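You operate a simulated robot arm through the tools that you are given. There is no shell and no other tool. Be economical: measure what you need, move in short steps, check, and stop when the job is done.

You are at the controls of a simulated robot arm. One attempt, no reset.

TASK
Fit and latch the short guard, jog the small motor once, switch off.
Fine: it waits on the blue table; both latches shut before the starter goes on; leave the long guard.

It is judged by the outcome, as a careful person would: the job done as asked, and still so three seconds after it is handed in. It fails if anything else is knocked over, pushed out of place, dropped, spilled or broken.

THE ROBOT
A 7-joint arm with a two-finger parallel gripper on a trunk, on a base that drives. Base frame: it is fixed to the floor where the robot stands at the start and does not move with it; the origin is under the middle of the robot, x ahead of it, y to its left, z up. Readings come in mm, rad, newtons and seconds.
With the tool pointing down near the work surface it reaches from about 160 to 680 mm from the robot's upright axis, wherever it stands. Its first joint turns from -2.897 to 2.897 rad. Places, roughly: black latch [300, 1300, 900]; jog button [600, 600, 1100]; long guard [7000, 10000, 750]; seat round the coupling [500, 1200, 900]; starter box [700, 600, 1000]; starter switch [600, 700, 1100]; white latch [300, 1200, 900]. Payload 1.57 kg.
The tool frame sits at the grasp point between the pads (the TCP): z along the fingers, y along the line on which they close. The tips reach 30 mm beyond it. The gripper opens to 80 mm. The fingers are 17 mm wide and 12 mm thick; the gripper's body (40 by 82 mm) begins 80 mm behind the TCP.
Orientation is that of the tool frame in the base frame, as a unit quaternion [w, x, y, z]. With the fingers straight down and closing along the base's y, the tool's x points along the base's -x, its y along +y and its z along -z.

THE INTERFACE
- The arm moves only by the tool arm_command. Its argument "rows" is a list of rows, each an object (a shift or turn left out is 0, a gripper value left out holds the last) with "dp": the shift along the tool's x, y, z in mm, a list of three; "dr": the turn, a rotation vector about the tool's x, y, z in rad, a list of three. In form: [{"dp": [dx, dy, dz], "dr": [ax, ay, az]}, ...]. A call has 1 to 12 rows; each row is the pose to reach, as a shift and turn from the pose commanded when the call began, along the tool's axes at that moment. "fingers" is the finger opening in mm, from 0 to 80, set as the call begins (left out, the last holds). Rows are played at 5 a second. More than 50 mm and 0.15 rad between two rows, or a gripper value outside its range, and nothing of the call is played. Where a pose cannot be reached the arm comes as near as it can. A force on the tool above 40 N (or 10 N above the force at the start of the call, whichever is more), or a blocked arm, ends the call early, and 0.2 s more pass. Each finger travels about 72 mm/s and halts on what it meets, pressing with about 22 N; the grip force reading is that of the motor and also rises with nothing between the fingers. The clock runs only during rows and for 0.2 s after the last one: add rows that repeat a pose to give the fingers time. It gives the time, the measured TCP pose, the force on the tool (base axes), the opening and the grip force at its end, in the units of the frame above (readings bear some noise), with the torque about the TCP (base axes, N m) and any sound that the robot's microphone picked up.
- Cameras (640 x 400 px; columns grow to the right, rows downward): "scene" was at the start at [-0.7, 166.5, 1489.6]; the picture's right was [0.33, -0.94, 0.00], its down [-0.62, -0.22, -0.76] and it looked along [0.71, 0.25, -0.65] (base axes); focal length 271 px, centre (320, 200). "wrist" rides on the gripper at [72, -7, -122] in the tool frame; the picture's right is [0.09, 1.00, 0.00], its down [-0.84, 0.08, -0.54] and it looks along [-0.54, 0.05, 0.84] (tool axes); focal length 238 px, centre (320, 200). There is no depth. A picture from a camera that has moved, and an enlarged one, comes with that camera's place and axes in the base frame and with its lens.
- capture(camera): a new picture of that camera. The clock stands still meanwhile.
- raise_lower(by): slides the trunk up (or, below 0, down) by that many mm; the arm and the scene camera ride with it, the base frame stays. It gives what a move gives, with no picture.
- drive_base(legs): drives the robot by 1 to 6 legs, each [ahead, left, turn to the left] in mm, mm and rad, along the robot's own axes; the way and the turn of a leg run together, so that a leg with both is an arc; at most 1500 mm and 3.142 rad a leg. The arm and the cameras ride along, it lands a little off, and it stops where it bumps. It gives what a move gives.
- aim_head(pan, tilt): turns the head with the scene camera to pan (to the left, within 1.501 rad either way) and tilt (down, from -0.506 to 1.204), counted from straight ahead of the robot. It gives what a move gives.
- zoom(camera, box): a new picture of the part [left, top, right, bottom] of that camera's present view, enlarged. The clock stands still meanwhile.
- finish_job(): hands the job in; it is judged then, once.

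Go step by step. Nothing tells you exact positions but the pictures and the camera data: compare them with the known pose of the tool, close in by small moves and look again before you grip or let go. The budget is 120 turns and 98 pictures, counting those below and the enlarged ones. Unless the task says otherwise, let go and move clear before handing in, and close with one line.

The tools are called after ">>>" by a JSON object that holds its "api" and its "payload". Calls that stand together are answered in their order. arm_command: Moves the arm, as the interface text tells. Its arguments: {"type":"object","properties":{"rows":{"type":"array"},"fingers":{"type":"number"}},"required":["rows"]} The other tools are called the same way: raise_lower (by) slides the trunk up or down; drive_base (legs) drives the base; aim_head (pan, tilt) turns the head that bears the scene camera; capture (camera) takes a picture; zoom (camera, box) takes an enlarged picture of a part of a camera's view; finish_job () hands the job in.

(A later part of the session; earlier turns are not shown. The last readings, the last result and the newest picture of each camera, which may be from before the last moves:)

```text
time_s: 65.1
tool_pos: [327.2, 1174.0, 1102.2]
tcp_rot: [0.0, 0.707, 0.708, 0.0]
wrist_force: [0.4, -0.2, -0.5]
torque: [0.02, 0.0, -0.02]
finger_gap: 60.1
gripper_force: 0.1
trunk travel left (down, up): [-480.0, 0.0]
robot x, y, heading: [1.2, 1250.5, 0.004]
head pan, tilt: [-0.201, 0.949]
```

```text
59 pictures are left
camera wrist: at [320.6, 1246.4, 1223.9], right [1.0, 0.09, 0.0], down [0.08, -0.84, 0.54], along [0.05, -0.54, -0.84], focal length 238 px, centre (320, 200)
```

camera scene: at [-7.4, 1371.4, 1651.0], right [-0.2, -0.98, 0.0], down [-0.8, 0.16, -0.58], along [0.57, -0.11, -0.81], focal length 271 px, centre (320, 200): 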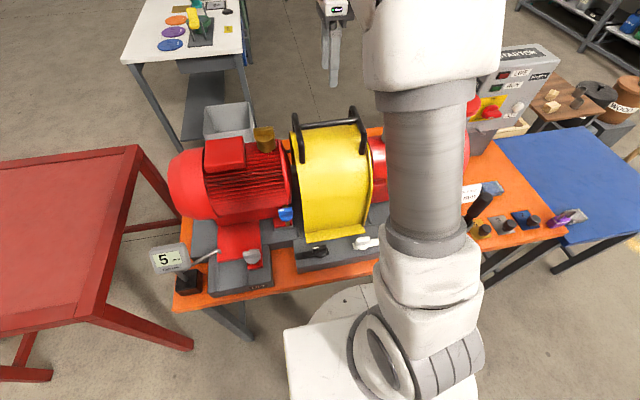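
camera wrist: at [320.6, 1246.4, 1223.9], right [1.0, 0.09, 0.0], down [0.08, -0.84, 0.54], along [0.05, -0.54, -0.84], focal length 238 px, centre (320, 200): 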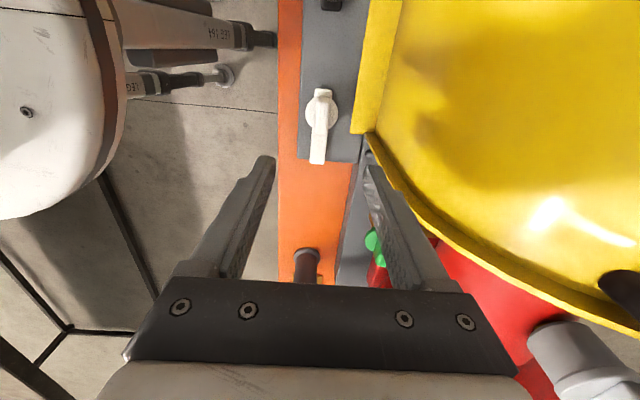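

>>> {"api": "zoom", "payload": {"camera": "wrist", "box": [270, 60, 390, 180]}}

>>> {"api": "aim_head", "payload": {"pan": -0.5, "tilt": 1.0}}

>>> {"api": "capture", "payload": {"camera": "scene"}}

```text
3.33 times, centred on (330, 120) of wrist
camera zoom: at [320.6, 1246.4, 1223.9], right [1.0, 0.09, 0.0], down [0.08, -0.84, 0.54], along [0.05, -0.54, -0.84], focal length 794 px, centre (287, 467)
```

zoom: 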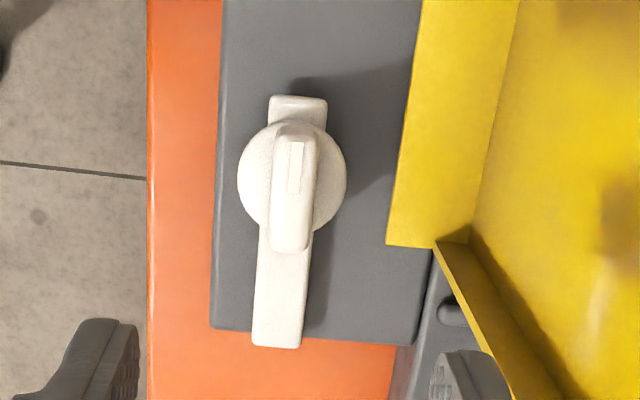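

```text
time_s: 65.9
tool_pos: [327.8, 1174.3, 1101.7]
tcp_rot: [0.0, 0.707, 0.708, -0.001]
wrist_force: [-0.7, 1.1, 0.2]
torque: [-0.04, 0.0, 0.0]
finger_gap: 59.9
gripper_force: 0.1
trunk travel left (down, up): [-480.0, 0.0]
robot x, y, heading: [3.7, 1248.6, -0.001]
head pan, tilt: [-0.499, 1.0]
```

```text
57 pictures are left
camera scene: at [-17.4, 1352.6, 1647.4], right [-0.48, -0.88, 0.0], down [-0.74, 0.4, -0.54], along [0.48, -0.26, -0.84], focal length 271 px, centre (320, 200)
```

scene: 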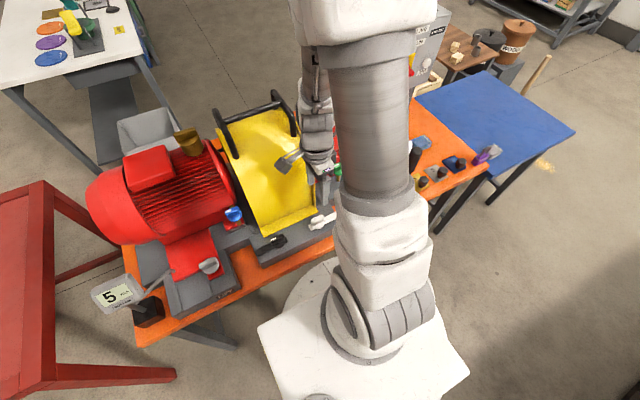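

White knob pivot ≈(329,1174); its blade is ~15 mm wide along y, top z≈937, and its lever must swing from −y to +x (counter-clockwise from above). Descending to grip the blade.

>>> {"api": "arm_command", "payload": {"rows": [{"dp": [0, 1.5, 45]}, {"dp": [0, 1.5, 90]}, {"dp": [0, 1.5, 125]}, {"dp": [0, 1.5, 140]}, {"dp": [0, 1.5, 149]}, {"dp": [0, 1.5, 149]}], "fingers": 40}}

>>> {"api": "capture", "payload": {"camera": "wrist"}}

```text
time_s: 67.3
tool_pos: [329.5, 1174.8, 952.5]
tcp_rot: [-0.001, 0.707, 0.708, 0.0]
wrist_force: [0.4, -0.7, 0.4]
torque: [-0.02, 0.02, -0.01]
finger_gap: 40.0
gripper_force: 0.0
trunk travel left (down, up): [-480.0, 0.0]
robot x, y, heading: [1.7, 1249.4, 0.001]
head pan, tilt: [-0.499, 1.0]
```

```text
56 pictures are left
camera wrist: at [321.2, 1246.2, 1074.5], right [1.0, 0.09, 0.0], down [0.08, -0.84, 0.54], along [0.05, -0.54, -0.84], focal length 238 px, centre (320, 200)
```

wrist: 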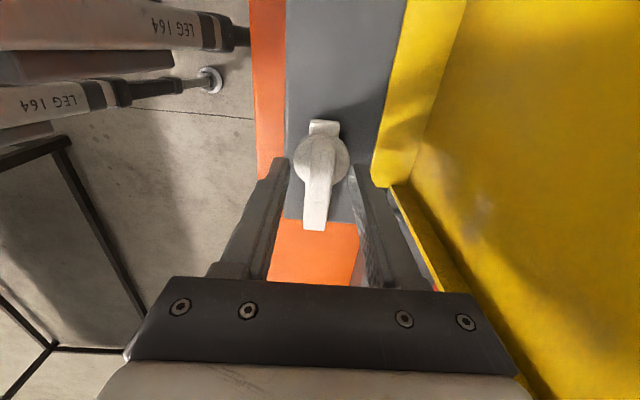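

>>> {"api": "zoom", "payload": {"camera": "wrist", "box": [270, 100, 370, 240]}}

```text
2.86 times, centred on (320, 170) of wrist
camera zoom: at [321.2, 1246.2, 1074.5], right [1.0, 0.09, 0.0], down [0.08, -0.84, 0.54], along [0.05, -0.54, -0.84], focal length 681 px, centre (320, 286)
```

zoom: 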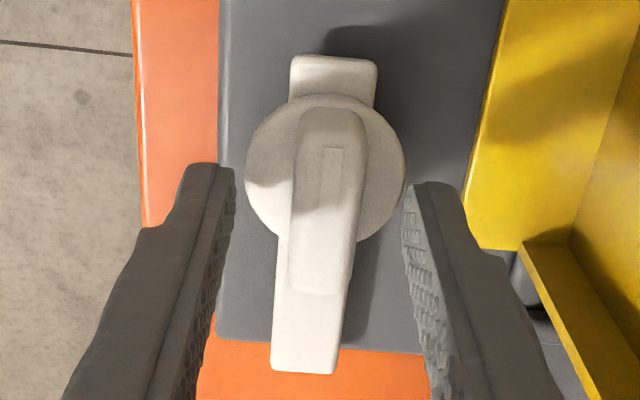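

Blade top is at about z 922 and the disc at about 904, so I go 14 mm lower and close.

>>> {"api": "arm_command", "payload": {"rows": [{"dp": [-1, -0.5, 8]}, {"dp": [-1, -0.5, 14]}, {"dp": [-1, -0.5, 14]}]}}

>>> {"api": "arm_command", "payload": {"rows": [{"dp": [0, 0, 0]}, {"dp": [0, 0, 0]}, {"dp": [0, 0, 0]}], "fingers": 0}}

>>> {"api": "zoom", "payload": {"camera": "wrist", "box": [270, 100, 370, 240]}}

```text
time_s: 68.1
tool_pos: [328.9, 1172.4, 937.8]
tcp_rot: [0.001, 0.706, 0.708, 0.0]
wrist_force: [5.0, 0.3, 6.8]
torque: [0.03, -0.34, -0.02]
finger_gap: 44.7
gripper_force: 2.4
trunk travel left (down, up): [-480.0, 0.0]
robot x, y, heading: [2.7, 1248.9, 0.005]
head pan, tilt: [-0.499, 1.0]
```

```text
time_s: 68.9
tool_pos: [330.0, 1173.0, 938.2]
tcp_rot: [0.0, 0.706, 0.708, 0.0]
wrist_force: [15.0, 2.4, 1.3]
torque: [0.1, -0.91, 0.04]
finger_gap: 41.1
gripper_force: 45.0
trunk travel left (down, up): [-480.0, 0.0]
robot x, y, heading: [5.2, 1247.7, 0.004]
head pan, tilt: [-0.499, 1.0]
```

```text
2.86 times, centred on (320, 170) of wrist
camera zoom: at [322.0, 1245.0, 1060.4], right [1.0, 0.09, 0.0], down [0.08, -0.84, 0.54], along [0.05, -0.54, -0.84], focal length 681 px, centre (320, 286)
```

zoom: 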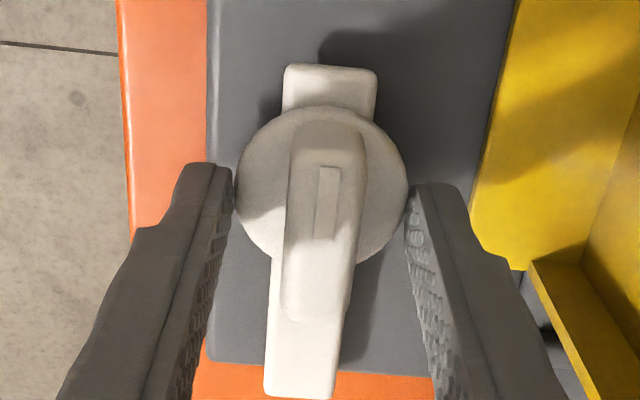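

The fingers met the disc (41 mm) rather than the blade. Opening, rising 9 mm and closing on the blade.

>>> {"api": "arm_command", "payload": {"rows": [{"dp": [0, 0, 0]}, {"dp": [0, 0, 0]}, {"dp": [0, 0, -9]}, {"dp": [0, 0, -9]}], "fingers": 56}}

>>> {"api": "arm_command", "payload": {"rows": [{"dp": [0, 0, 0]}, {"dp": [0, 0, 0]}, {"dp": [0, 0, 0]}, {"dp": [0, 0, 0]}], "fingers": 0}}

>>> {"api": "zoom", "payload": {"camera": "wrist", "box": [270, 100, 370, 240]}}

```text
time_s: 69.9
tool_pos: [327.4, 1171.3, 947.4]
tcp_rot: [0.0, 0.706, 0.708, 0.0]
wrist_force: [-0.1, 0.1, 0.3]
torque: [-0.02, 0.01, -0.03]
finger_gap: 56.0
gripper_force: 0.0
trunk travel left (down, up): [-480.0, 0.0]
robot x, y, heading: [2.7, 1245.9, 0.007]
head pan, tilt: [-0.499, 1.0]
```

```text
time_s: 70.9
tool_pos: [329.3, 1172.8, 946.9]
tcp_rot: [0.001, 0.706, 0.708, 0.0]
wrist_force: [11.1, 1.6, 2.5]
torque: [-0.01, -0.16, -0.01]
finger_gap: 16.1
gripper_force: 31.2
trunk travel left (down, up): [-480.0, 0.0]
robot x, y, heading: [-0.1, 1246.8, 0.004]
head pan, tilt: [-0.499, 1.0]
```

```text
2.86 times, centred on (320, 170) of wrist
camera zoom: at [322.1, 1244.5, 1069.4], right [1.0, 0.09, 0.0], down [0.08, -0.84, 0.54], along [0.05, -0.54, -0.84], focal length 681 px, centre (320, 286)
```

zoom: 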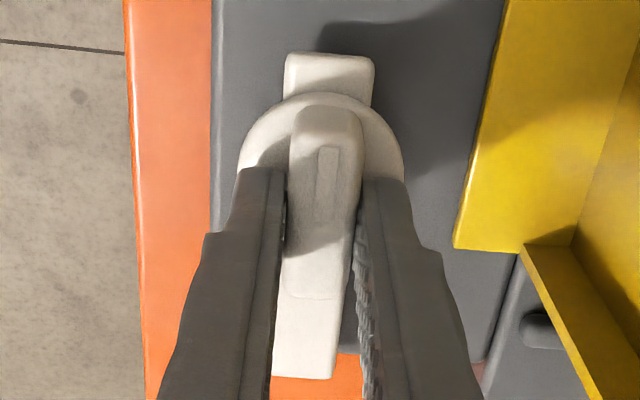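

Blade gripped (16 mm). Turning it 90° counter-clockwise about the pivot, with the 1.8 mm centring correction.

>>> {"api": "arm_command", "payload": {"rows": [{"dp": [0, 1.8, 0], "dr": [0, 0, -0.143]}, {"dp": [0, 1.8, 0], "dr": [0, 0, -0.286]}, {"dp": [0, 1.8, 0], "dr": [0, 0, -0.428]}, {"dp": [0, 1.8, 0], "dr": [0, 0, -0.571]}, {"dp": [0, 1.8, 0], "dr": [0, 0, -0.714]}, {"dp": [0, 1.8, 0], "dr": [0, 0, -0.857]}, {"dp": [0, 1.8, 0], "dr": [0, 0, -1.0]}, {"dp": [0, 1.8, 0], "dr": [0, 0, -1.142]}, {"dp": [0, 1.8, 0], "dr": [0, 0, -1.285]}, {"dp": [0, 1.8, 0], "dr": [0, 0, -1.428]}, {"dp": [0, 1.8, 0], "dr": [0, 0, -1.571]}, {"dp": [0, 1.8, 0], "dr": [0, 0, -1.571]}]}}

>>> {"api": "capture", "payload": {"camera": "wrist"}}

```text
time_s: 73.5
tool_pos: [333.0, 1175.7, 947.2]
tcp_rot: [0.0, -0.002, 1.0, 0.001]
wrist_force: [20.7, 18.9, -17.5]
torque: [0.32, -0.46, -0.29]
finger_gap: 16.0
gripper_force: 31.3
trunk travel left (down, up): [-480.0, 0.0]
robot x, y, heading: [2.3, 1248.3, 0.001]
head pan, tilt: [-0.499, 1.0]
```

```text
52 pictures are left
camera wrist: at [259.4, 1167.6, 1069.5], right [-0.1, 1.0, 0.0], down [0.84, 0.08, 0.54], along [0.54, 0.05, -0.84], focal length 238 px, centre (320, 200)
```

wrist: 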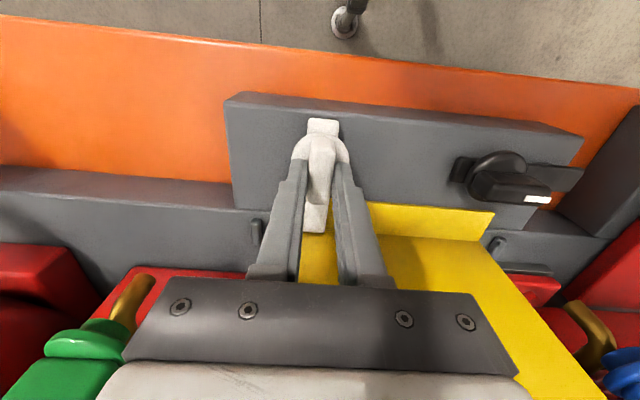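

The lever now lies over the flange. Releasing and rising to check.

>>> {"api": "arm_command", "payload": {"rows": [{"dp": [0, 0, 0]}, {"dp": [0, 0, 0]}, {"dp": [0, 0, 0]}, {"dp": [0, 0, -40]}, {"dp": [0, 0, -80]}, {"dp": [0, 0, -120]}, {"dp": [0, 0, -120]}], "fingers": 56}}

>>> {"api": "capture", "payload": {"camera": "wrist"}}

>>> {"api": "zoom", "payload": {"camera": "wrist", "box": [230, 60, 470, 210]}}

```text
time_s: 75.1
tool_pos: [328.9, 1172.0, 1066.9]
tcp_rot: [-0.001, -0.001, 1.0, 0.0]
wrist_force: [-0.2, 0.0, 0.6]
torque: [0.03, 0.0, -0.01]
finger_gap: 56.0
gripper_force: 0.0
trunk travel left (down, up): [-480.0, 0.0]
robot x, y, heading: [0.8, 1249.4, 0.004]
head pan, tilt: [-0.499, 1.0]
```

```text
51 pictures are left
camera wrist: at [256.8, 1166.0, 1188.6], right [-0.09, 1.0, 0.0], down [0.84, 0.08, 0.54], along [0.54, 0.05, -0.84], focal length 238 px, centre (320, 200)
```

wrist: 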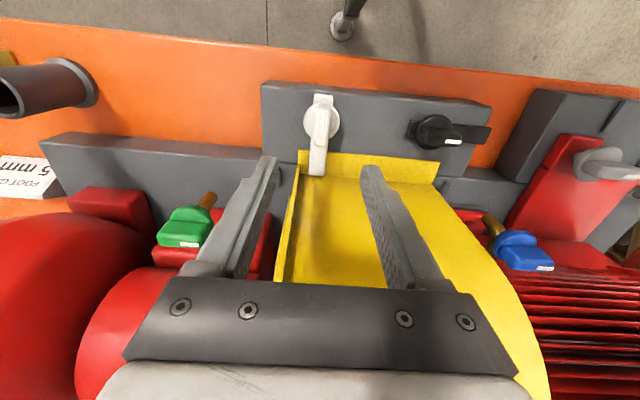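

```text
2.67 times, centred on (350, 135) of wrist
camera zoom: at [256.8, 1166.0, 1188.6], right [-0.09, 1.0, 0.0], down [0.84, 0.08, 0.54], along [0.54, 0.05, -0.84], focal length 636 px, centre (240, 373)
```

zoom: 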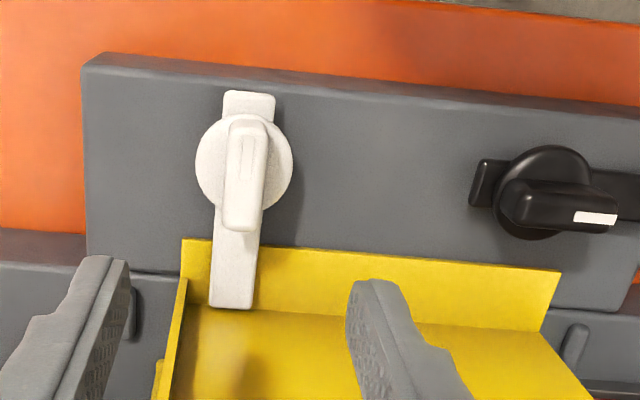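

White latch is shut square over the flange. Now going to the black knob near (329,1306), turned −90° so I can swing it clockwise back to the neutral wrist.

>>> {"api": "arm_command", "payload": {"rows": [{"dp": [0, 12, -20], "dr": [0, 0, -0.143]}, {"dp": [0, 24, -20], "dr": [0, 0, -0.286]}, {"dp": [0, 36, -20], "dr": [0, 0, -0.428]}, {"dp": [0, 48, -20], "dr": [0, 0, -0.571]}, {"dp": [0, 60, -20], "dr": [0, 0, -0.714]}, {"dp": [0, 72, -20], "dr": [0, 0, -0.857]}, {"dp": [0, 84, -20], "dr": [0, 0, -1.0]}, {"dp": [0, 96, -20], "dr": [0, 0, -1.142]}, {"dp": [0, 110, -20], "dr": [0, 0, -1.285]}, {"dp": [0, 122, -10], "dr": [0, 0, -1.428]}, {"dp": [-0.5, 134, 0], "dr": [0, 0, -1.571]}, {"dp": [-0.5, 134, 0], "dr": [0, 0, -1.571]}]}}

>>> {"api": "zoom", "payload": {"camera": "wrist", "box": [200, 40, 440, 240]}}

```text
time_s: 77.7
tool_pos: [330.1, 1307.2, 1068.2]
tcp_rot: [0.0, 0.708, -0.706, 0.0]
wrist_force: [-0.3, 0.3, -0.2]
torque: [0.0, -0.03, 0.02]
finger_gap: 56.3
gripper_force: 0.0
trunk travel left (down, up): [-480.0, 0.0]
robot x, y, heading: [4.9, 1249.2, 0.004]
head pan, tilt: [-0.499, 1.0]
```

```text
2.00 times, centred on (320, 140) of wrist
camera zoom: at [336.5, 1235.5, 1190.8], right [-1.0, -0.1, 0.0], down [-0.08, 0.84, 0.54], along [-0.05, 0.54, -0.84], focal length 477 px, centre (320, 320)
```

zoom: 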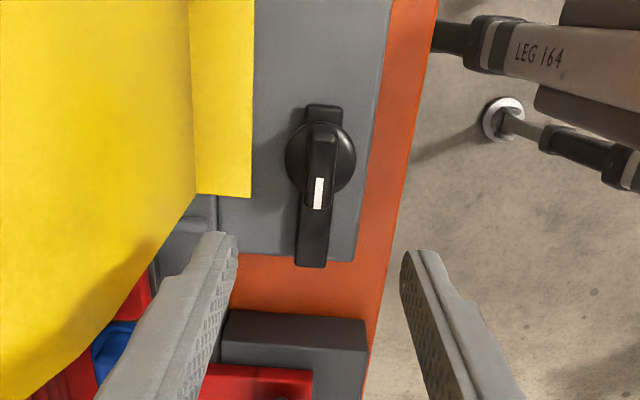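

Aligned on the black knob. Descending to the same height and gripping the blade.

>>> {"api": "arm_command", "payload": {"rows": [{"dp": [0.5, 0, 45]}, {"dp": [0.5, 0, 85]}, {"dp": [0.5, 0, 110]}, {"dp": [0.5, 0, 121]}, {"dp": [0.5, 0, 121]}]}}

>>> {"api": "arm_command", "payload": {"rows": [{"dp": [0, 0, 0]}, {"dp": [0, 0, 0]}, {"dp": [0, 0, 0]}, {"dp": [0, 0, 0]}], "fingers": 0}}

>>> {"api": "capture", "payload": {"camera": "wrist"}}

```text
time_s: 78.9
tool_pos: [329.9, 1304.9, 946.0]
tcp_rot: [0.0, 0.708, -0.707, -0.001]
wrist_force: [0.7, 0.4, -0.2]
torque: [0.0, 0.01, 0.02]
finger_gap: 55.8
gripper_force: 0.0
trunk travel left (down, up): [-480.0, 0.0]
robot x, y, heading: [2.2, 1247.3, 0.003]
head pan, tilt: [-0.499, 1.0]
```

```text
time_s: 79.9
tool_pos: [329.9, 1306.0, 946.4]
tcp_rot: [0.001, 0.707, -0.707, -0.002]
wrist_force: [-2.5, 0.2, -2.2]
torque: [0.08, -0.11, -0.1]
finger_gap: 15.9
gripper_force: 31.5
trunk travel left (down, up): [-480.0, 0.0]
robot x, y, heading: [2.5, 1248.7, -0.002]
head pan, tilt: [-0.499, 1.0]
```

```text
48 pictures are left
camera wrist: at [336.1, 1234.3, 1068.5], right [-1.0, -0.09, 0.0], down [-0.08, 0.84, 0.54], along [-0.05, 0.54, -0.84], focal length 238 px, centre (320, 200)
```

wrist: 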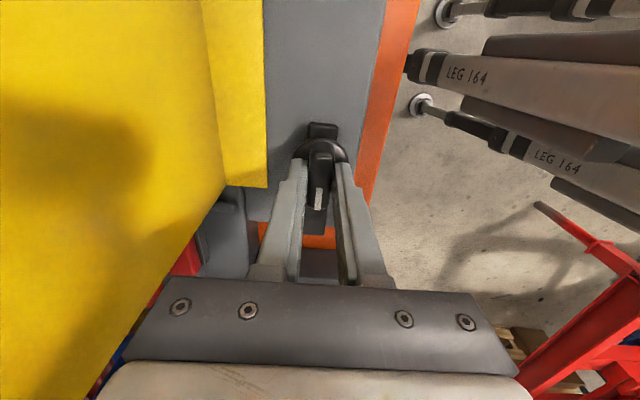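

Gripped. Turning 90° clockwise from above.

>>> {"api": "arm_command", "payload": {"rows": [{"dr": [0, 0, 0.143]}, {"dr": [0, 0, 0.286]}, {"dr": [0, 0, 0.428]}, {"dr": [0, 0, 0.571]}, {"dr": [0, 0, 0.714]}, {"dr": [0, 0, 0.857]}, {"dr": [0, 0, 1.0]}, {"dr": [0, 0, 1.142]}, {"dr": [0, 0, 1.285]}, {"dr": [0, 0, 1.428]}, {"dr": [0, 0, 1.571]}, {"dr": [0, 0, 1.571]}]}}

>>> {"api": "arm_command", "payload": {"rows": [{"dp": [0, 0, 0]}, {"dp": [0, 0, 0]}, {"dp": [0, 0, 0]}, {"dp": [0, 0, -40]}, {"dp": [0, 0, -80]}, {"dp": [0, 0, -120]}, {"dp": [0, 0, -120]}], "fingers": 56}}

>>> {"api": "capture", "payload": {"camera": "wrist"}}

```text
time_s: 82.5
tool_pos: [328.6, 1307.3, 945.7]
tcp_rot: [-0.002, 0.0, 1.0, -0.001]
wrist_force: [-10.5, 5.0, -25.0]
torque: [0.12, 0.44, -0.01]
finger_gap: 16.0
gripper_force: 31.5
trunk travel left (down, up): [-480.0, 0.0]
robot x, y, heading: [5.2, 1250.5, 0.002]
head pan, tilt: [-0.499, 1.0]
```

```text
time_s: 84.1
tool_pos: [331.5, 1306.1, 1066.9]
tcp_rot: [-0.001, -0.001, 1.0, 0.0]
wrist_force: [-0.5, 0.2, 0.1]
torque: [-0.02, 0.0, 0.02]
finger_gap: 56.0
gripper_force: 0.0
trunk travel left (down, up): [-480.0, 0.0]
robot x, y, heading: [-0.3, 1240.6, 0.004]
head pan, tilt: [-0.499, 1.0]
```

```text
47 pictures are left
camera wrist: at [258.9, 1299.9, 1188.6], right [-0.09, 1.0, 0.0], down [0.84, 0.08, 0.54], along [0.54, 0.05, -0.84], focal length 238 px, centre (320, 200)
```

wrist: 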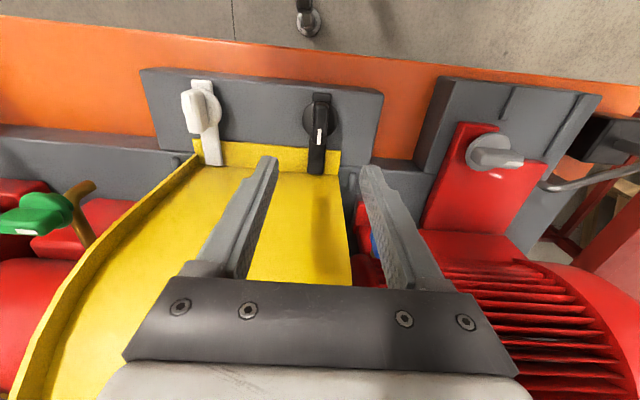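

Both latches are shut over the flange. Confirming with a zoom, then backing off and driving to face the starter box.

>>> {"api": "zoom", "payload": {"camera": "wrist", "box": [130, 60, 400, 200]}}

>>> {"api": "drive_base", "payload": {"legs": [[-300, 0, 0], [0, -620, 0]]}}

>>> {"api": "aim_head", "payload": {"pan": 0.0, "tilt": 0.55}}

>>> {"api": "capture", "payload": {"camera": "scene"}}

```text
2.37 times, centred on (265, 130) of wrist
camera zoom: at [258.9, 1299.9, 1188.6], right [-0.09, 1.0, 0.0], down [0.84, 0.08, 0.54], along [0.54, 0.05, -0.84], focal length 565 px, centre (450, 366)
```

zoom: 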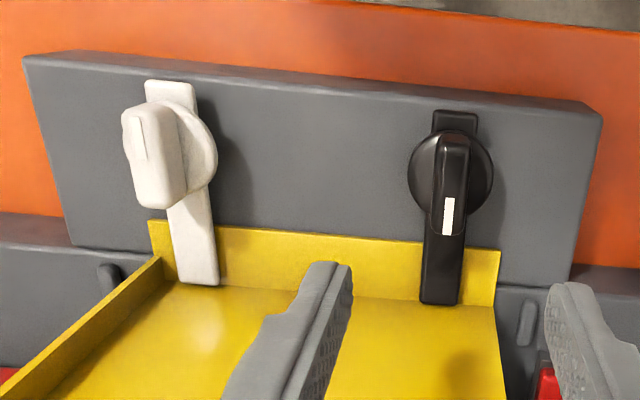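

```text
time_s: 91.3
tool_pos: [30.6, 693.5, 1065.8]
tcp_rot: [0.0, -0.001, 1.0, 0.0]
wrist_force: [-1.1, 0.0, 0.7]
torque: [0.03, 0.03, -0.03]
finger_gap: 56.3
gripper_force: 0.0
trunk travel left (down, up): [-480.0, 0.0]
robot x, y, heading: [-298.5, 632.1, -0.001]
head pan, tilt: [-0.499, 1.0]
```

```text
time_s: 92.2
tool_pos: [29.6, 693.1, 1066.2]
tcp_rot: [-0.002, -0.001, 1.0, 0.0]
wrist_force: [-0.5, -0.6, -0.3]
torque: [0.02, -0.02, 0.02]
finger_gap: 56.3
gripper_force: 0.1
trunk travel left (down, up): [-480.0, 0.0]
robot x, y, heading: [-299.5, 633.4, 0.003]
head pan, tilt: [0.0, 0.55]
```

```text
45 pictures are left
camera scene: at [-290.8, 772.4, 1683.8], right [0.0, -1.0, 0.0], down [-0.52, 0.0, -0.85], along [0.85, 0.0, -0.52], focal length 271 px, centre (320, 200)
```

scene: 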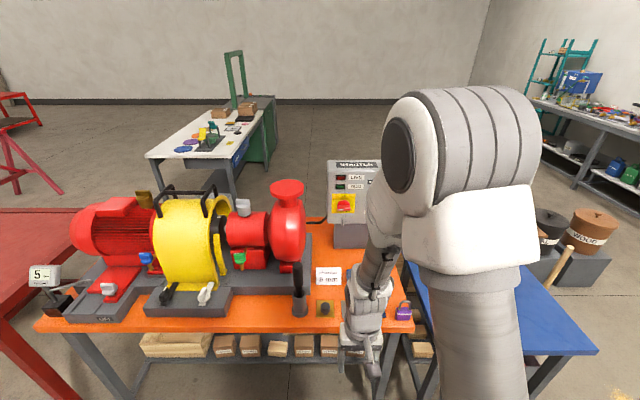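

Both levers lie over the flange. I now swing the tool to point horizontally forward, extending as it turns, to look at the panel.

>>> {"api": "arm_command", "payload": {"rows": [{"dp": [-20, -8, -12], "dr": [0, -0.143, 0]}, {"dp": [-40, -16, -24], "dr": [0, -0.286, 0]}, {"dp": [-60, -24, -36], "dr": [0, -0.428, 0]}, {"dp": [-80, -32, -48], "dr": [0, -0.571, 0]}, {"dp": [-100, -40, -60], "dr": [0, -0.714, 0]}, {"dp": [-120, -48, -72], "dr": [0, -0.857, 0]}, {"dp": [-140, -56, -84], "dr": [0, -1.0, 0]}, {"dp": [-160, -64, -96], "dr": [0, -1.142, 0]}, {"dp": [-180, -72, -100], "dr": [0, -1.285, 0]}, {"dp": [-200, -80, -100], "dr": [0, -1.428, 0]}, {"dp": [-220, -88, -100], "dr": [0, -1.571, 0]}, {"dp": [-220, -88, -100], "dr": [0, -1.571, 0]}]}}

>>> {"api": "capture", "payload": {"camera": "wrist"}}

>>> {"api": "capture", "payload": {"camera": "scene"}}

```text
time_s: 94.8
tool_pos: [249.6, 603.6, 1167.1]
tcp_rot: [0.707, -0.001, 0.707, 0.001]
wrist_force: [0.1, 0.2, -0.1]
torque: [0.02, -0.04, -0.06]
finger_gap: 55.9
gripper_force: 0.0
out of reach, approached as far as the arm can: row 5, 6, 7
trunk travel left (down, up): [-480.0, 0.0]
robot x, y, heading: [-302.6, 631.4, 0.003]
head pan, tilt: [0.0, 0.55]
```

```text
44 pictures are left
camera wrist: at [127.2, 599.0, 1094.8], right [0.0, 1.0, -0.09], down [-0.54, 0.08, 0.84], along [0.84, 0.05, 0.54], focal length 238 px, centre (320, 200)
```

wrist: 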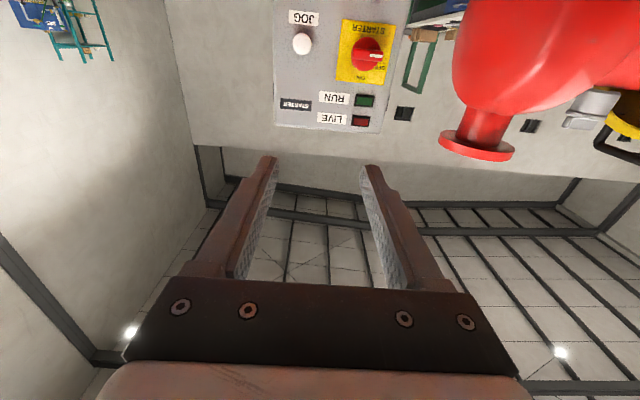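

```text
43 pictures are left
camera scene: at [-290.7, 772.4, 1683.9], right [0.0, -1.0, 0.0], down [-0.52, 0.0, -0.85], along [0.85, 0.0, -0.52], focal length 271 px, centre (320, 200)
```

scene: 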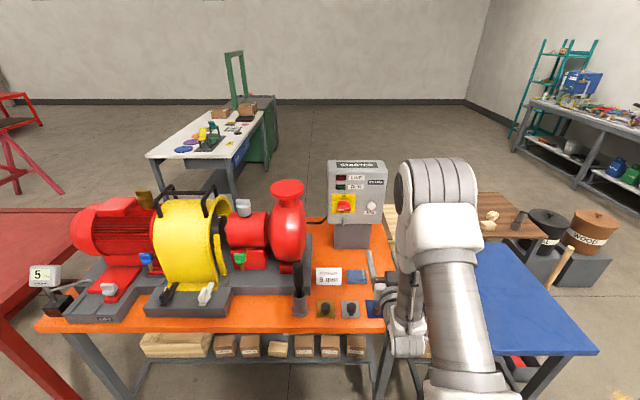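

The panel is in plain view of both cameras. Zooming for triangulation of switch and button.

>>> {"api": "zoom", "payload": {"camera": "wrist", "box": [250, 0, 430, 140]}}

>>> {"api": "zoom", "payload": {"camera": "scene", "box": [310, 145, 410, 260]}}

```text
2.86 times, centred on (340, 70) of wrist
camera zoom: at [127.2, 599.0, 1094.8], right [0.0, 1.0, -0.09], down [-0.54, 0.08, 0.84], along [0.84, 0.05, 0.54], focal length 681 px, centre (263, 571)
```

zoom: 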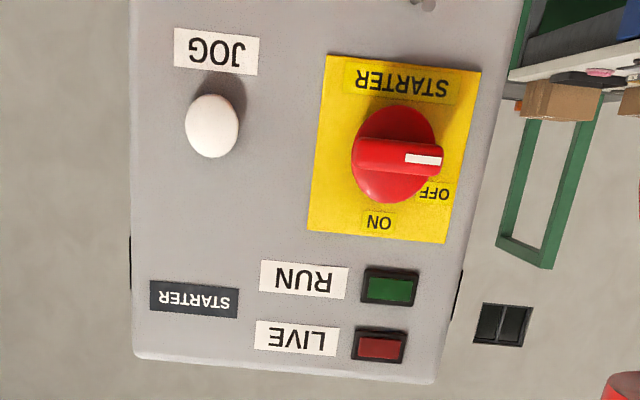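

```text
3.48 times, centred on (360, 202) of scene
camera zoom: at [-290.7, 772.4, 1683.9], right [0.0, -1.0, 0.0], down [-0.52, 0.0, -0.85], along [0.85, 0.0, -0.52], focal length 942 px, centre (181, 191)
```

zoom: 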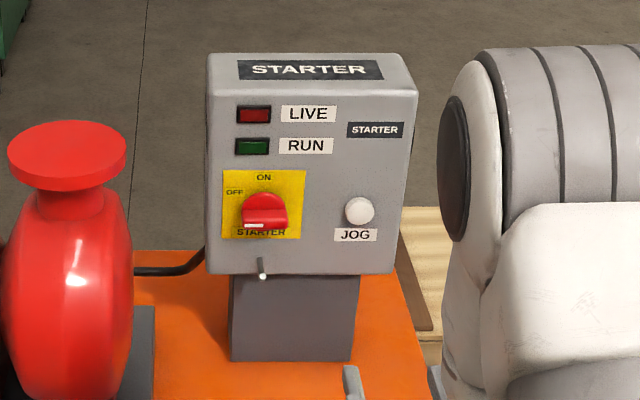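

Switch ≈(617,681,1099), jog button ≈(622,569,1095), panel faces −x; the knob points left at OFF and ON is straight up. Driving forward, then rolling the tool −90° in front of the switch.

>>> {"api": "drive_base", "payload": {"legs": [[250, 0, 0]]}}

>>> {"api": "arm_command", "payload": {"rows": [{"dp": [6, 7, 0], "dr": [0, 0, -0.143]}, {"dp": [12, 14, 0], "dr": [0, 0, -0.286]}, {"dp": [18, 21, 0], "dr": [0, 0, -0.428]}, {"dp": [24, 28, 0], "dr": [0, 0, -0.571]}, {"dp": [30, 35, 0], "dr": [0, 0, -0.714]}, {"dp": [36, 42, 0], "dr": [0, 0, -0.857]}, {"dp": [42, 49, 0], "dr": [0, 0, -1.0]}, {"dp": [48, 56, 0], "dr": [0, 0, -1.142]}, {"dp": [54, 63, 0], "dr": [0, 0, -1.285]}, {"dp": [60, 70, 0], "dr": [0, 0, -1.428]}, {"dp": [67, 77, 0], "dr": [0, 0, -1.571]}, {"dp": [67, 77, 0], "dr": [0, 0, -1.571]}]}}

>>> {"api": "capture", "payload": {"camera": "wrist"}}

>>> {"api": "capture", "payload": {"camera": "scene"}}

```text
time_s: 97.1
tool_pos: [497.9, 607.5, 1165.9]
tcp_rot: [0.707, -0.001, 0.707, 0.001]
wrist_force: [-0.5, 0.2, -0.8]
torque: [0.03, 0.0, 0.01]
finger_gap: 56.1
gripper_force: 0.0
trunk travel left (down, up): [-480.0, 0.0]
robot x, y, heading: [-52.9, 636.8, 0.003]
head pan, tilt: [0.0, 0.55]
```

```text
time_s: 99.7
tool_pos: [497.4, 684.9, 1102.0]
tcp_rot: [-0.5, 0.501, -0.499, 0.5]
wrist_force: [-0.1, -0.1, 0.6]
torque: [0.01, 0.0, 0.01]
finger_gap: 55.8
gripper_force: 0.2
trunk travel left (down, up): [-480.0, 0.0]
robot x, y, heading: [-51.6, 634.3, 0.005]
head pan, tilt: [0.0, 0.55]
```

```text
40 pictures are left
camera wrist: at [375.2, 612.8, 1107.1], right [0.0, -0.09, -1.0], down [-0.54, 0.83, -0.08], along [0.84, 0.54, -0.05], focal length 238 px, centre (320, 200)
```

wrist: 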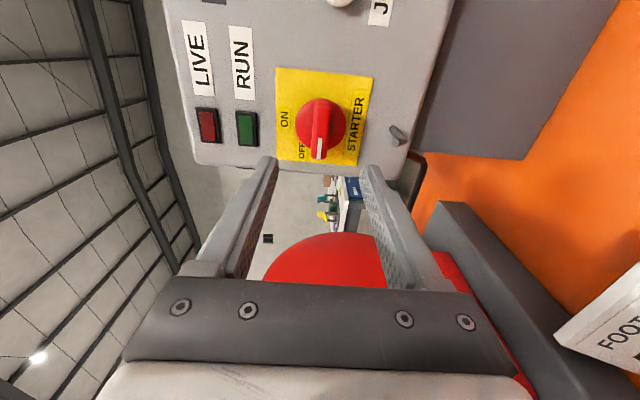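

```text
39 pictures are left
camera scene: at [-43.1, 773.1, 1683.9], right [0.0, -1.0, 0.0], down [-0.52, 0.0, -0.85], along [0.85, 0.0, -0.52], focal length 271 px, centre (320, 200)
```

scene: 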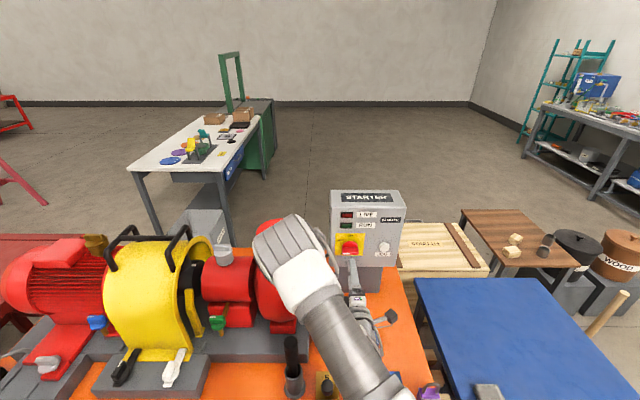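

>>> {"api": "zoom", "payload": {"camera": "wrist", "box": [250, 60, 400, 180]}}

```text
3.33 times, centred on (325, 120) of wrist
camera zoom: at [375.2, 612.8, 1107.1], right [0.0, -0.09, -1.0], down [-0.54, 0.83, -0.08], along [0.84, 0.54, -0.05], focal length 794 px, centre (303, 467)
```

zoom: 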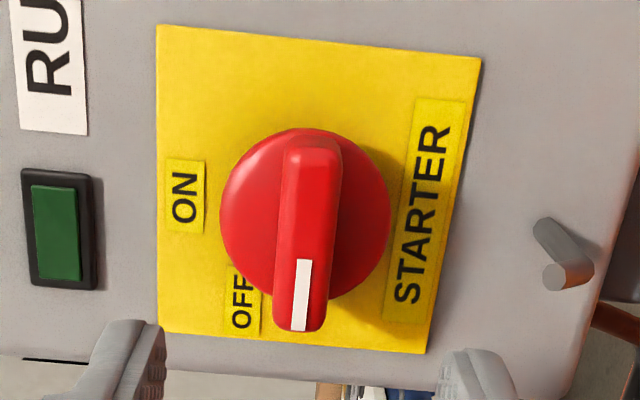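

Knob centre ≈(622,680,1100), blade face near x≈600. Advancing with a small lateral correction, stopping short for a check.

>>> {"api": "arm_command", "payload": {"rows": [{"dp": [4.5, 1.5, 30]}, {"dp": [4.5, 1.5, 60]}, {"dp": [4.5, 1.5, 75]}, {"dp": [4.5, 1.5, 80]}, {"dp": [4.5, 1.5, 80]}]}}

>>> {"api": "capture", "payload": {"camera": "wrist"}}

```text
time_s: 100.9
tool_pos: [577.1, 680.4, 1099.2]
tcp_rot: [0.501, -0.501, 0.5, -0.499]
wrist_force: [-0.4, 0.0, -0.3]
torque: [0.03, 0.0, 0.01]
finger_gap: 56.0
gripper_force: 0.0
trunk travel left (down, up): [-480.0, 0.0]
robot x, y, heading: [-52.8, 636.1, 0.0]
head pan, tilt: [0.0, 0.55]
```

```text
37 pictures are left
camera wrist: at [455.3, 608.3, 1105.8], right [0.0, -0.09, -1.0], down [-0.54, 0.84, -0.08], along [0.84, 0.54, -0.05], focal length 238 px, centre (320, 200)
```

wrist: 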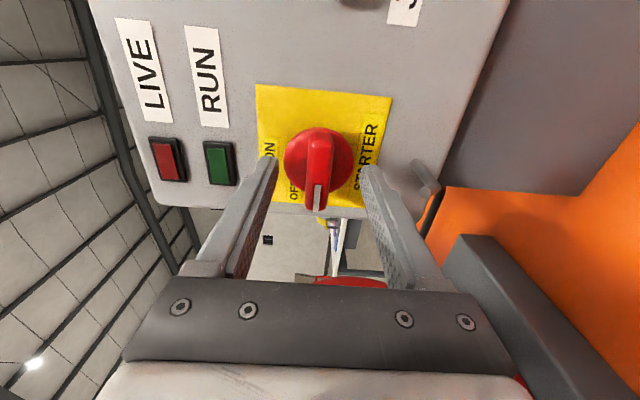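

Finger tips are at x≈607, level with the blade. Closing here.

>>> {"api": "arm_command", "payload": {"rows": [{"dp": [1, 0, 2]}, {"dp": [1, 0, 2]}, {"dp": [1, 0, 2]}, {"dp": [1, 0, 2]}], "fingers": 0}}

>>> {"api": "zoom", "payload": {"camera": "wrist", "box": [240, 80, 400, 260]}}

```text
time_s: 101.9
tool_pos: [579.8, 678.4, 1099.4]
tcp_rot: [0.502, -0.501, 0.498, -0.5]
wrist_force: [3.9, -0.8, 7.8]
torque: [0.0, 0.09, 0.11]
finger_gap: 15.9
gripper_force: 30.9
trunk travel left (down, up): [-480.0, 0.0]
robot x, y, heading: [-53.9, 632.5, 0.006]
head pan, tilt: [0.0, 0.55]
```

```text
2.22 times, centred on (320, 170) of wrist
camera zoom: at [457.7, 606.7, 1106.3], right [0.0, -0.09, -1.0], down [-0.54, 0.83, -0.08], along [0.84, 0.54, -0.05], focal length 530 px, centre (320, 267)
```

zoom: 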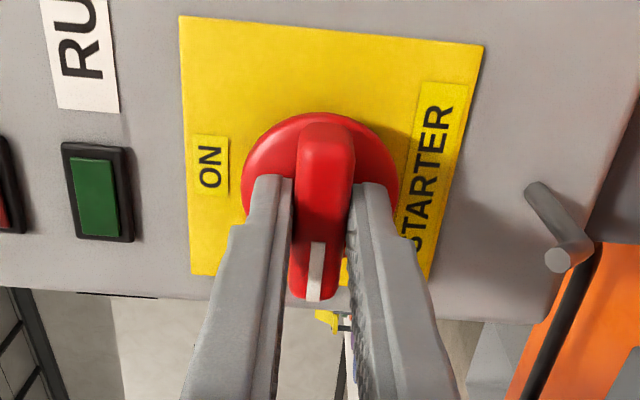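

Blade gripped. Turning the starter 90° clockwise to ON.

>>> {"api": "arm_command", "payload": {"rows": [{"dp": [0, -1, 0], "dr": [0, 0, 0.143]}, {"dp": [0, -1, 0], "dr": [0, 0, 0.286]}, {"dp": [0, -1, 0], "dr": [0, 0, 0.428]}, {"dp": [0, -1, 0], "dr": [0, 0, 0.571]}, {"dp": [0, -1, 0], "dr": [0, 0, 0.714]}, {"dp": [0, -1, 0], "dr": [0, 0, 0.857]}, {"dp": [0, -1, 0], "dr": [0, 0, 1.0]}, {"dp": [0, -1, 0], "dr": [0, 0, 1.142]}, {"dp": [0, -1, 0], "dr": [0, 0, 1.285]}, {"dp": [0, -1, 0], "dr": [0, 0, 1.428]}, {"dp": [0, -1, 0], "dr": [0, 0, 1.571]}, {"dp": [0, -1, 0], "dr": [0, 0, 1.571]}]}}

>>> {"api": "capture", "payload": {"camera": "wrist"}}

>>> {"api": "capture", "payload": {"camera": "scene"}}

```text
time_s: 104.5
tool_pos: [580.3, 680.6, 1098.1]
tcp_rot: [0.706, -0.002, 0.708, 0.003]
wrist_force: [10.9, 8.3, -1.1]
torque: [-0.1, -0.24, -0.36]
finger_gap: 15.9
gripper_force: 31.2
trunk travel left (down, up): [-480.0, 0.0]
robot x, y, heading: [-51.7, 637.3, 0.003]
head pan, tilt: [0.0, 0.55]
```

```text
35 pictures are left
camera wrist: at [457.2, 673.5, 1026.8], right [-0.01, 1.0, -0.09], down [-0.54, 0.07, 0.84], along [0.84, 0.05, 0.54], focal length 238 px, centre (320, 200)
```

wrist: 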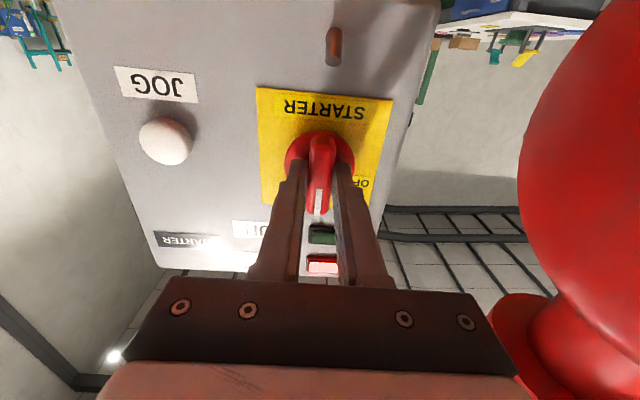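

```text
34 pictures are left
camera scene: at [-41.7, 774.2, 1683.8], right [0.0, -1.0, 0.0], down [-0.52, 0.0, -0.85], along [0.85, 0.0, -0.52], focal length 271 px, centre (320, 200)
```

scene: 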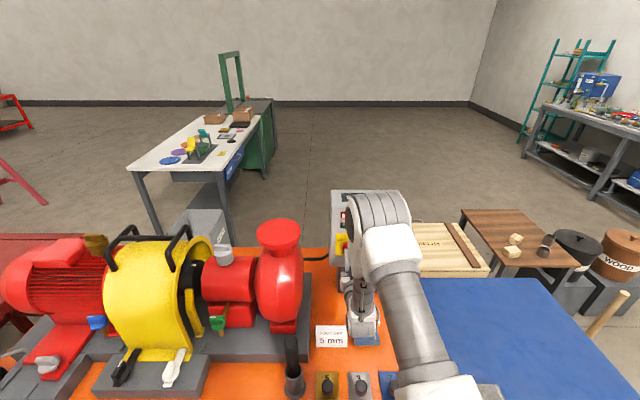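

The LIVE lamp is lit, so the starter is ON. Releasing, backing off and shifting in front of the jog button with fingers closed.

>>> {"api": "arm_command", "payload": {"rows": [{"dp": [0, 0, 0]}, {"dp": [0, 0, 0]}, {"dp": [0, 0, -30]}, {"dp": [0, 0, -65]}, {"dp": [0, 0, -65]}], "fingers": 56}}

>>> {"api": "arm_command", "payload": {"rows": [{"dp": [0, -30, 0]}, {"dp": [0, -60, 0]}, {"dp": [0, -90, 0]}, {"dp": [0, -111, 0]}, {"dp": [0, -111, 0]}], "fingers": 0}}

>>> {"api": "capture", "payload": {"camera": "wrist"}}

```text
time_s: 105.7
tool_pos: [513.2, 678.1, 1099.5]
tcp_rot: [0.707, -0.001, 0.707, 0.001]
wrist_force: [-0.2, -0.1, -0.4]
torque: [0.0, -0.01, 0.03]
finger_gap: 55.9
gripper_force: 0.1
trunk travel left (down, up): [-480.0, 0.0]
robot x, y, heading: [-54.1, 638.2, 0.005]
head pan, tilt: [0.0, 0.55]
```

```text
time_s: 106.9
tool_pos: [515.1, 568.7, 1098.9]
tcp_rot: [0.707, -0.001, 0.707, 0.001]
wrist_force: [0.1, 0.5, -0.2]
torque: [0.01, -0.02, 0.04]
finger_gap: 0.1
gripper_force: 20.7
trunk travel left (down, up): [-480.0, 0.0]
robot x, y, heading: [-50.1, 634.9, 0.005]
head pan, tilt: [0.0, 0.55]
```

```text
33 pictures are left
camera wrist: at [391.7, 562.4, 1026.9], right [0.0, 1.0, -0.09], down [-0.54, 0.08, 0.84], along [0.84, 0.05, 0.54], focal length 238 px, centre (320, 200)
```

wrist: 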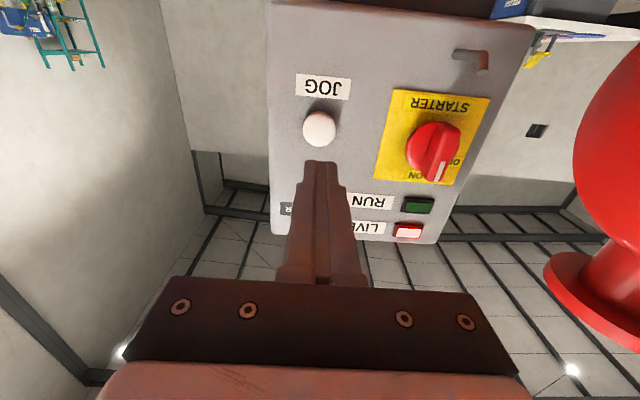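

Jog button is centred at about (626,568,1094). Approaching to ~12 mm short of it.

>>> {"api": "arm_command", "payload": {"rows": [{"dp": [5, 0, 25]}, {"dp": [5, 0, 50]}, {"dp": [5, 0, 65]}, {"dp": [5, 0, 65]}]}}

>>> {"api": "zoom", "payload": {"camera": "wrist", "box": [230, 80, 450, 260]}}

```text
time_s: 107.9
tool_pos: [579.5, 570.1, 1094.2]
tcp_rot: [0.706, -0.001, 0.708, 0.002]
wrist_force: [-0.1, 0.6, -0.5]
torque: [0.02, -0.01, 0.01]
finger_gap: 0.0
gripper_force: 21.3
trunk travel left (down, up): [-480.0, 0.0]
robot x, y, heading: [-51.8, 638.4, 0.006]
head pan, tilt: [0.0, 0.55]
```

```text
2.22 times, centred on (340, 170) of wrist
camera zoom: at [456.0, 561.9, 1021.8], right [0.0, 1.0, -0.09], down [-0.54, 0.08, 0.84], along [0.84, 0.05, 0.54], focal length 530 px, centre (276, 267)
```

zoom: 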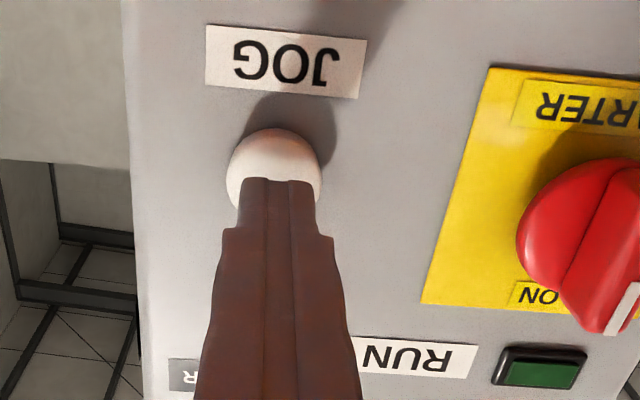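

Tips are just in front of the button's centre. One press and release.

>>> {"api": "arm_command", "payload": {"rows": [{"dp": [0, 0, 6]}, {"dp": [0, 0, 12]}, {"dp": [0, 0, 17]}, {"dp": [0, 0, 20]}, {"dp": [0, 0, 20]}]}}

>>> {"api": "capture", "payload": {"camera": "wrist"}}

```text
time_s: 109.1
tool_pos: [598.3, 568.5, 1093.9]
tcp_rot: [0.706, -0.001, 0.708, 0.002]
wrist_force: [-19.9, 1.1, -0.8]
torque: [0.04, 0.0, 0.04]
finger_gap: 0.1
gripper_force: 21.0
trunk travel left (down, up): [-480.0, 0.0]
robot x, y, heading: [-52.6, 633.3, 0.004]
head pan, tilt: [0.0, 0.55]
heard: click
```

```text
31 pictures are left
camera wrist: at [474.7, 562.0, 1022.5], right [0.0, 1.0, -0.09], down [-0.54, 0.07, 0.84], along [0.84, 0.05, 0.54], focal length 238 px, centre (320, 200)
```

wrist: 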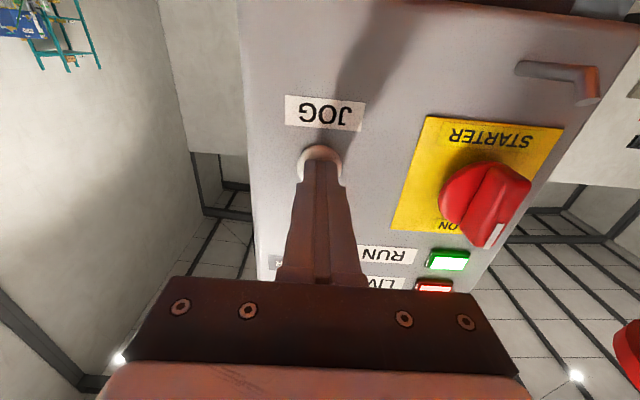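

RUN is lit and a click was heard: the jog took. Releasing the button and backing off.

>>> {"api": "arm_command", "payload": {"rows": [{"dp": [0, 0, -25]}, {"dp": [0, 0, -60]}, {"dp": [0, 0, -85]}, {"dp": [0, 0, -85]}]}}

>>> {"api": "capture", "payload": {"camera": "wrist"}}

>>> {"api": "capture", "payload": {"camera": "scene"}}

```text
time_s: 110.1
tool_pos: [515.0, 568.0, 1095.8]
tcp_rot: [0.707, -0.001, 0.707, 0.001]
wrist_force: [-0.8, -0.2, -0.3]
torque: [0.0, 0.0, -0.02]
finger_gap: 0.0
gripper_force: 21.3
trunk travel left (down, up): [-480.0, 0.0]
robot x, y, heading: [-49.2, 630.5, -0.001]
head pan, tilt: [0.0, 0.55]
```

```text
30 pictures are left
camera wrist: at [392.4, 561.8, 1023.5], right [0.0, 1.0, -0.09], down [-0.54, 0.08, 0.84], along [0.84, 0.05, 0.54], focal length 238 px, centre (320, 200)
```

wrist: 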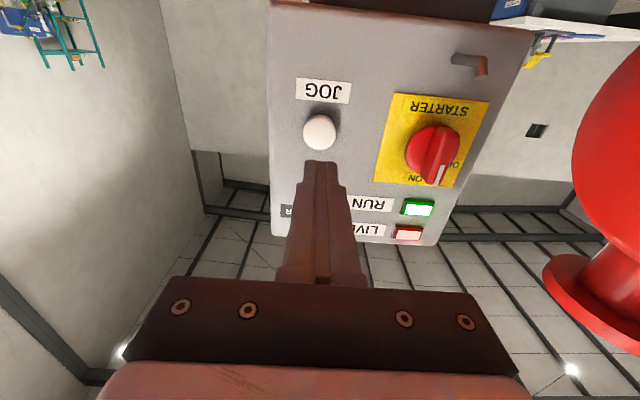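

```text
29 pictures are left
camera scene: at [-43.1, 773.1, 1683.9], right [0.0, -1.0, 0.0], down [-0.52, 0.0, -0.85], along [0.85, 0.0, -0.52], focal length 271 px, centre (320, 200)
```

scene: 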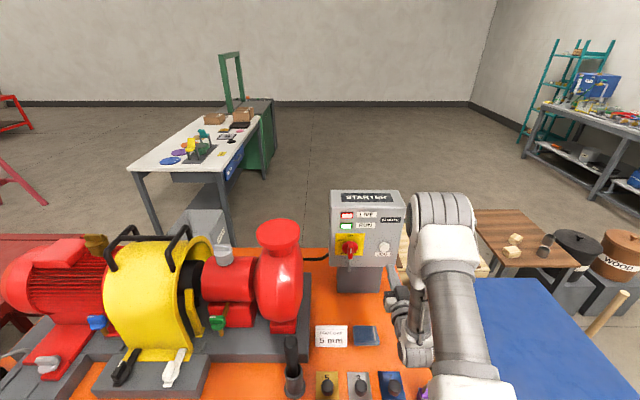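

RUN stays lit, so I switch off now: back in front of the switch with fingers open, then onto the upright blade.

>>> {"api": "arm_command", "payload": {"rows": [{"dp": [-4, 30, 0]}, {"dp": [-4, 60, 0]}, {"dp": [-4, 90, 0]}, {"dp": [-4, 111, 0]}, {"dp": [-4, 111, 0]}], "fingers": 56}}

>>> {"api": "zoom", "payload": {"camera": "wrist", "box": [220, 80, 440, 260]}}

```text
time_s: 111.3
tool_pos: [514.8, 681.2, 1099.1]
tcp_rot: [0.706, -0.002, 0.708, 0.002]
wrist_force: [0.1, -0.8, -0.5]
torque: [-0.02, -0.02, 0.01]
finger_gap: 55.9
gripper_force: 0.1
trunk travel left (down, up): [-480.0, 0.0]
robot x, y, heading: [-53.6, 633.6, 0.0]
head pan, tilt: [0.0, 0.55]
```

```text
2.22 times, centred on (330, 170) of wrist
camera zoom: at [391.0, 674.3, 1027.8], right [0.0, 1.0, -0.09], down [-0.54, 0.08, 0.84], along [0.84, 0.05, 0.54], focal length 530 px, centre (298, 267)
```

zoom: 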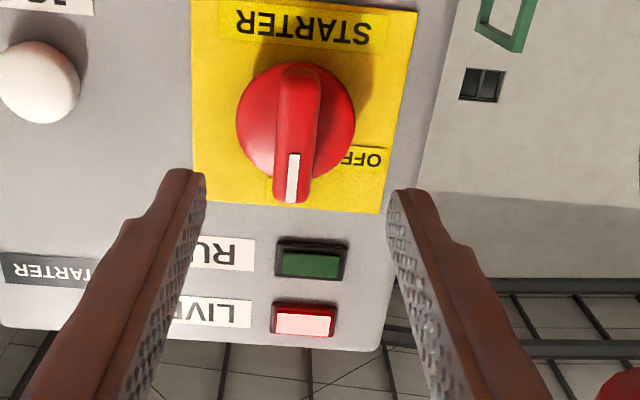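

RUN has gone out by itself (timed jog), LIVE is still lit. Advancing onto the blade, gripping, and turning it back 90° to OFF.

>>> {"api": "arm_command", "payload": {"rows": [{"dp": [0, -1, 30]}, {"dp": [0, -1, 55]}, {"dp": [0, -1, 65]}, {"dp": [0, -1, 65]}]}}

>>> {"api": "arm_command", "payload": {"rows": [{"dp": [0, 0, 0]}, {"dp": [0, 0, 0]}, {"dp": [0, 0, 0]}, {"dp": [0, 0, 0]}], "fingers": 0}}

```text
time_s: 112.3
tool_pos: [579.9, 678.4, 1097.9]
tcp_rot: [0.707, -0.001, 0.708, 0.002]
wrist_force: [0.4, -0.2, 0.4]
torque: [0.04, 0.02, 0.0]
finger_gap: 56.2
gripper_force: 0.1
trunk travel left (down, up): [-480.0, 0.0]
robot x, y, heading: [-53.1, 634.0, 0.003]
head pan, tilt: [0.0, 0.55]
```

```text
time_s: 113.3
tool_pos: [579.4, 680.8, 1097.6]
tcp_rot: [0.706, -0.002, 0.708, 0.002]
wrist_force: [1.5, 8.9, -0.2]
torque: [-0.01, 0.04, -0.32]
finger_gap: 16.0
gripper_force: 31.6
trunk travel left (down, up): [-480.0, 0.0]
robot x, y, heading: [-50.3, 632.8, 0.003]
head pan, tilt: [0.0, 0.55]
```

>>> {"api": "arm_command", "payload": {"rows": [{"dp": [-1, 1, 0], "dr": [0, 0, -0.143]}, {"dp": [-1, 1, 0], "dr": [0, 0, -0.286]}, {"dp": [-1, 1, 0], "dr": [0, 0, -0.428]}, {"dp": [-1, 1, 0], "dr": [0, 0, -0.571]}, {"dp": [-1, 1, 0], "dr": [0, 0, -0.714]}, {"dp": [-1, 1, 0], "dr": [0, 0, -0.857]}, {"dp": [-1, 1, 0], "dr": [0, 0, -1.0]}, {"dp": [-1, 1, 0], "dr": [0, 0, -1.142]}, {"dp": [-1, 1, 0], "dr": [0, 0, -1.285]}, {"dp": [-1, 1, 0], "dr": [0, 0, -1.428]}, {"dp": [-1, 1, 0], "dr": [0, 0, -1.571]}, {"dp": [-1, 1, 0], "dr": [0, 0, -1.571]}]}}

>>> {"api": "arm_command", "payload": {"rows": [{"dp": [0, 0, 0]}, {"dp": [0, 0, 0]}, {"dp": [0, 0, -30]}, {"dp": [0, 0, -70]}, {"dp": [0, 0, -100]}, {"dp": [0, 0, -100]}], "fingers": 56}}

>>> {"api": "capture", "payload": {"camera": "wrist"}}

```text
time_s: 115.9
tool_pos: [579.3, 679.1, 1100.4]
tcp_rot: [-0.5, 0.501, -0.499, 0.5]
wrist_force: [-4.0, 3.7, 0.3]
torque: [0.13, 0.05, 0.19]
finger_gap: 15.9
gripper_force: 30.9
trunk travel left (down, up): [-480.0, 0.0]
robot x, y, heading: [-49.7, 634.0, 0.002]
head pan, tilt: [0.0, 0.55]
```

```text
time_s: 117.3
tool_pos: [479.5, 677.5, 1098.9]
tcp_rot: [0.501, -0.5, 0.499, -0.499]
wrist_force: [-1.0, -0.4, 0.3]
torque: [-0.03, 0.02, 0.02]
finger_gap: 55.8
gripper_force: 0.0
trunk travel left (down, up): [-480.0, 0.0]
robot x, y, heading: [-51.8, 637.8, 0.003]
head pan, tilt: [0.0, 0.55]
```

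```text
27 pictures are left
camera wrist: at [357.1, 605.1, 1106.0], right [0.0, -0.09, -1.0], down [-0.55, 0.83, -0.08], along [0.84, 0.54, -0.05], focal length 238 px, centre (320, 200)
```

wrist: 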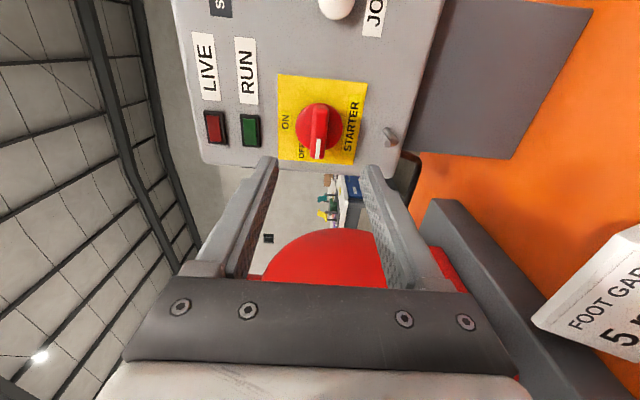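

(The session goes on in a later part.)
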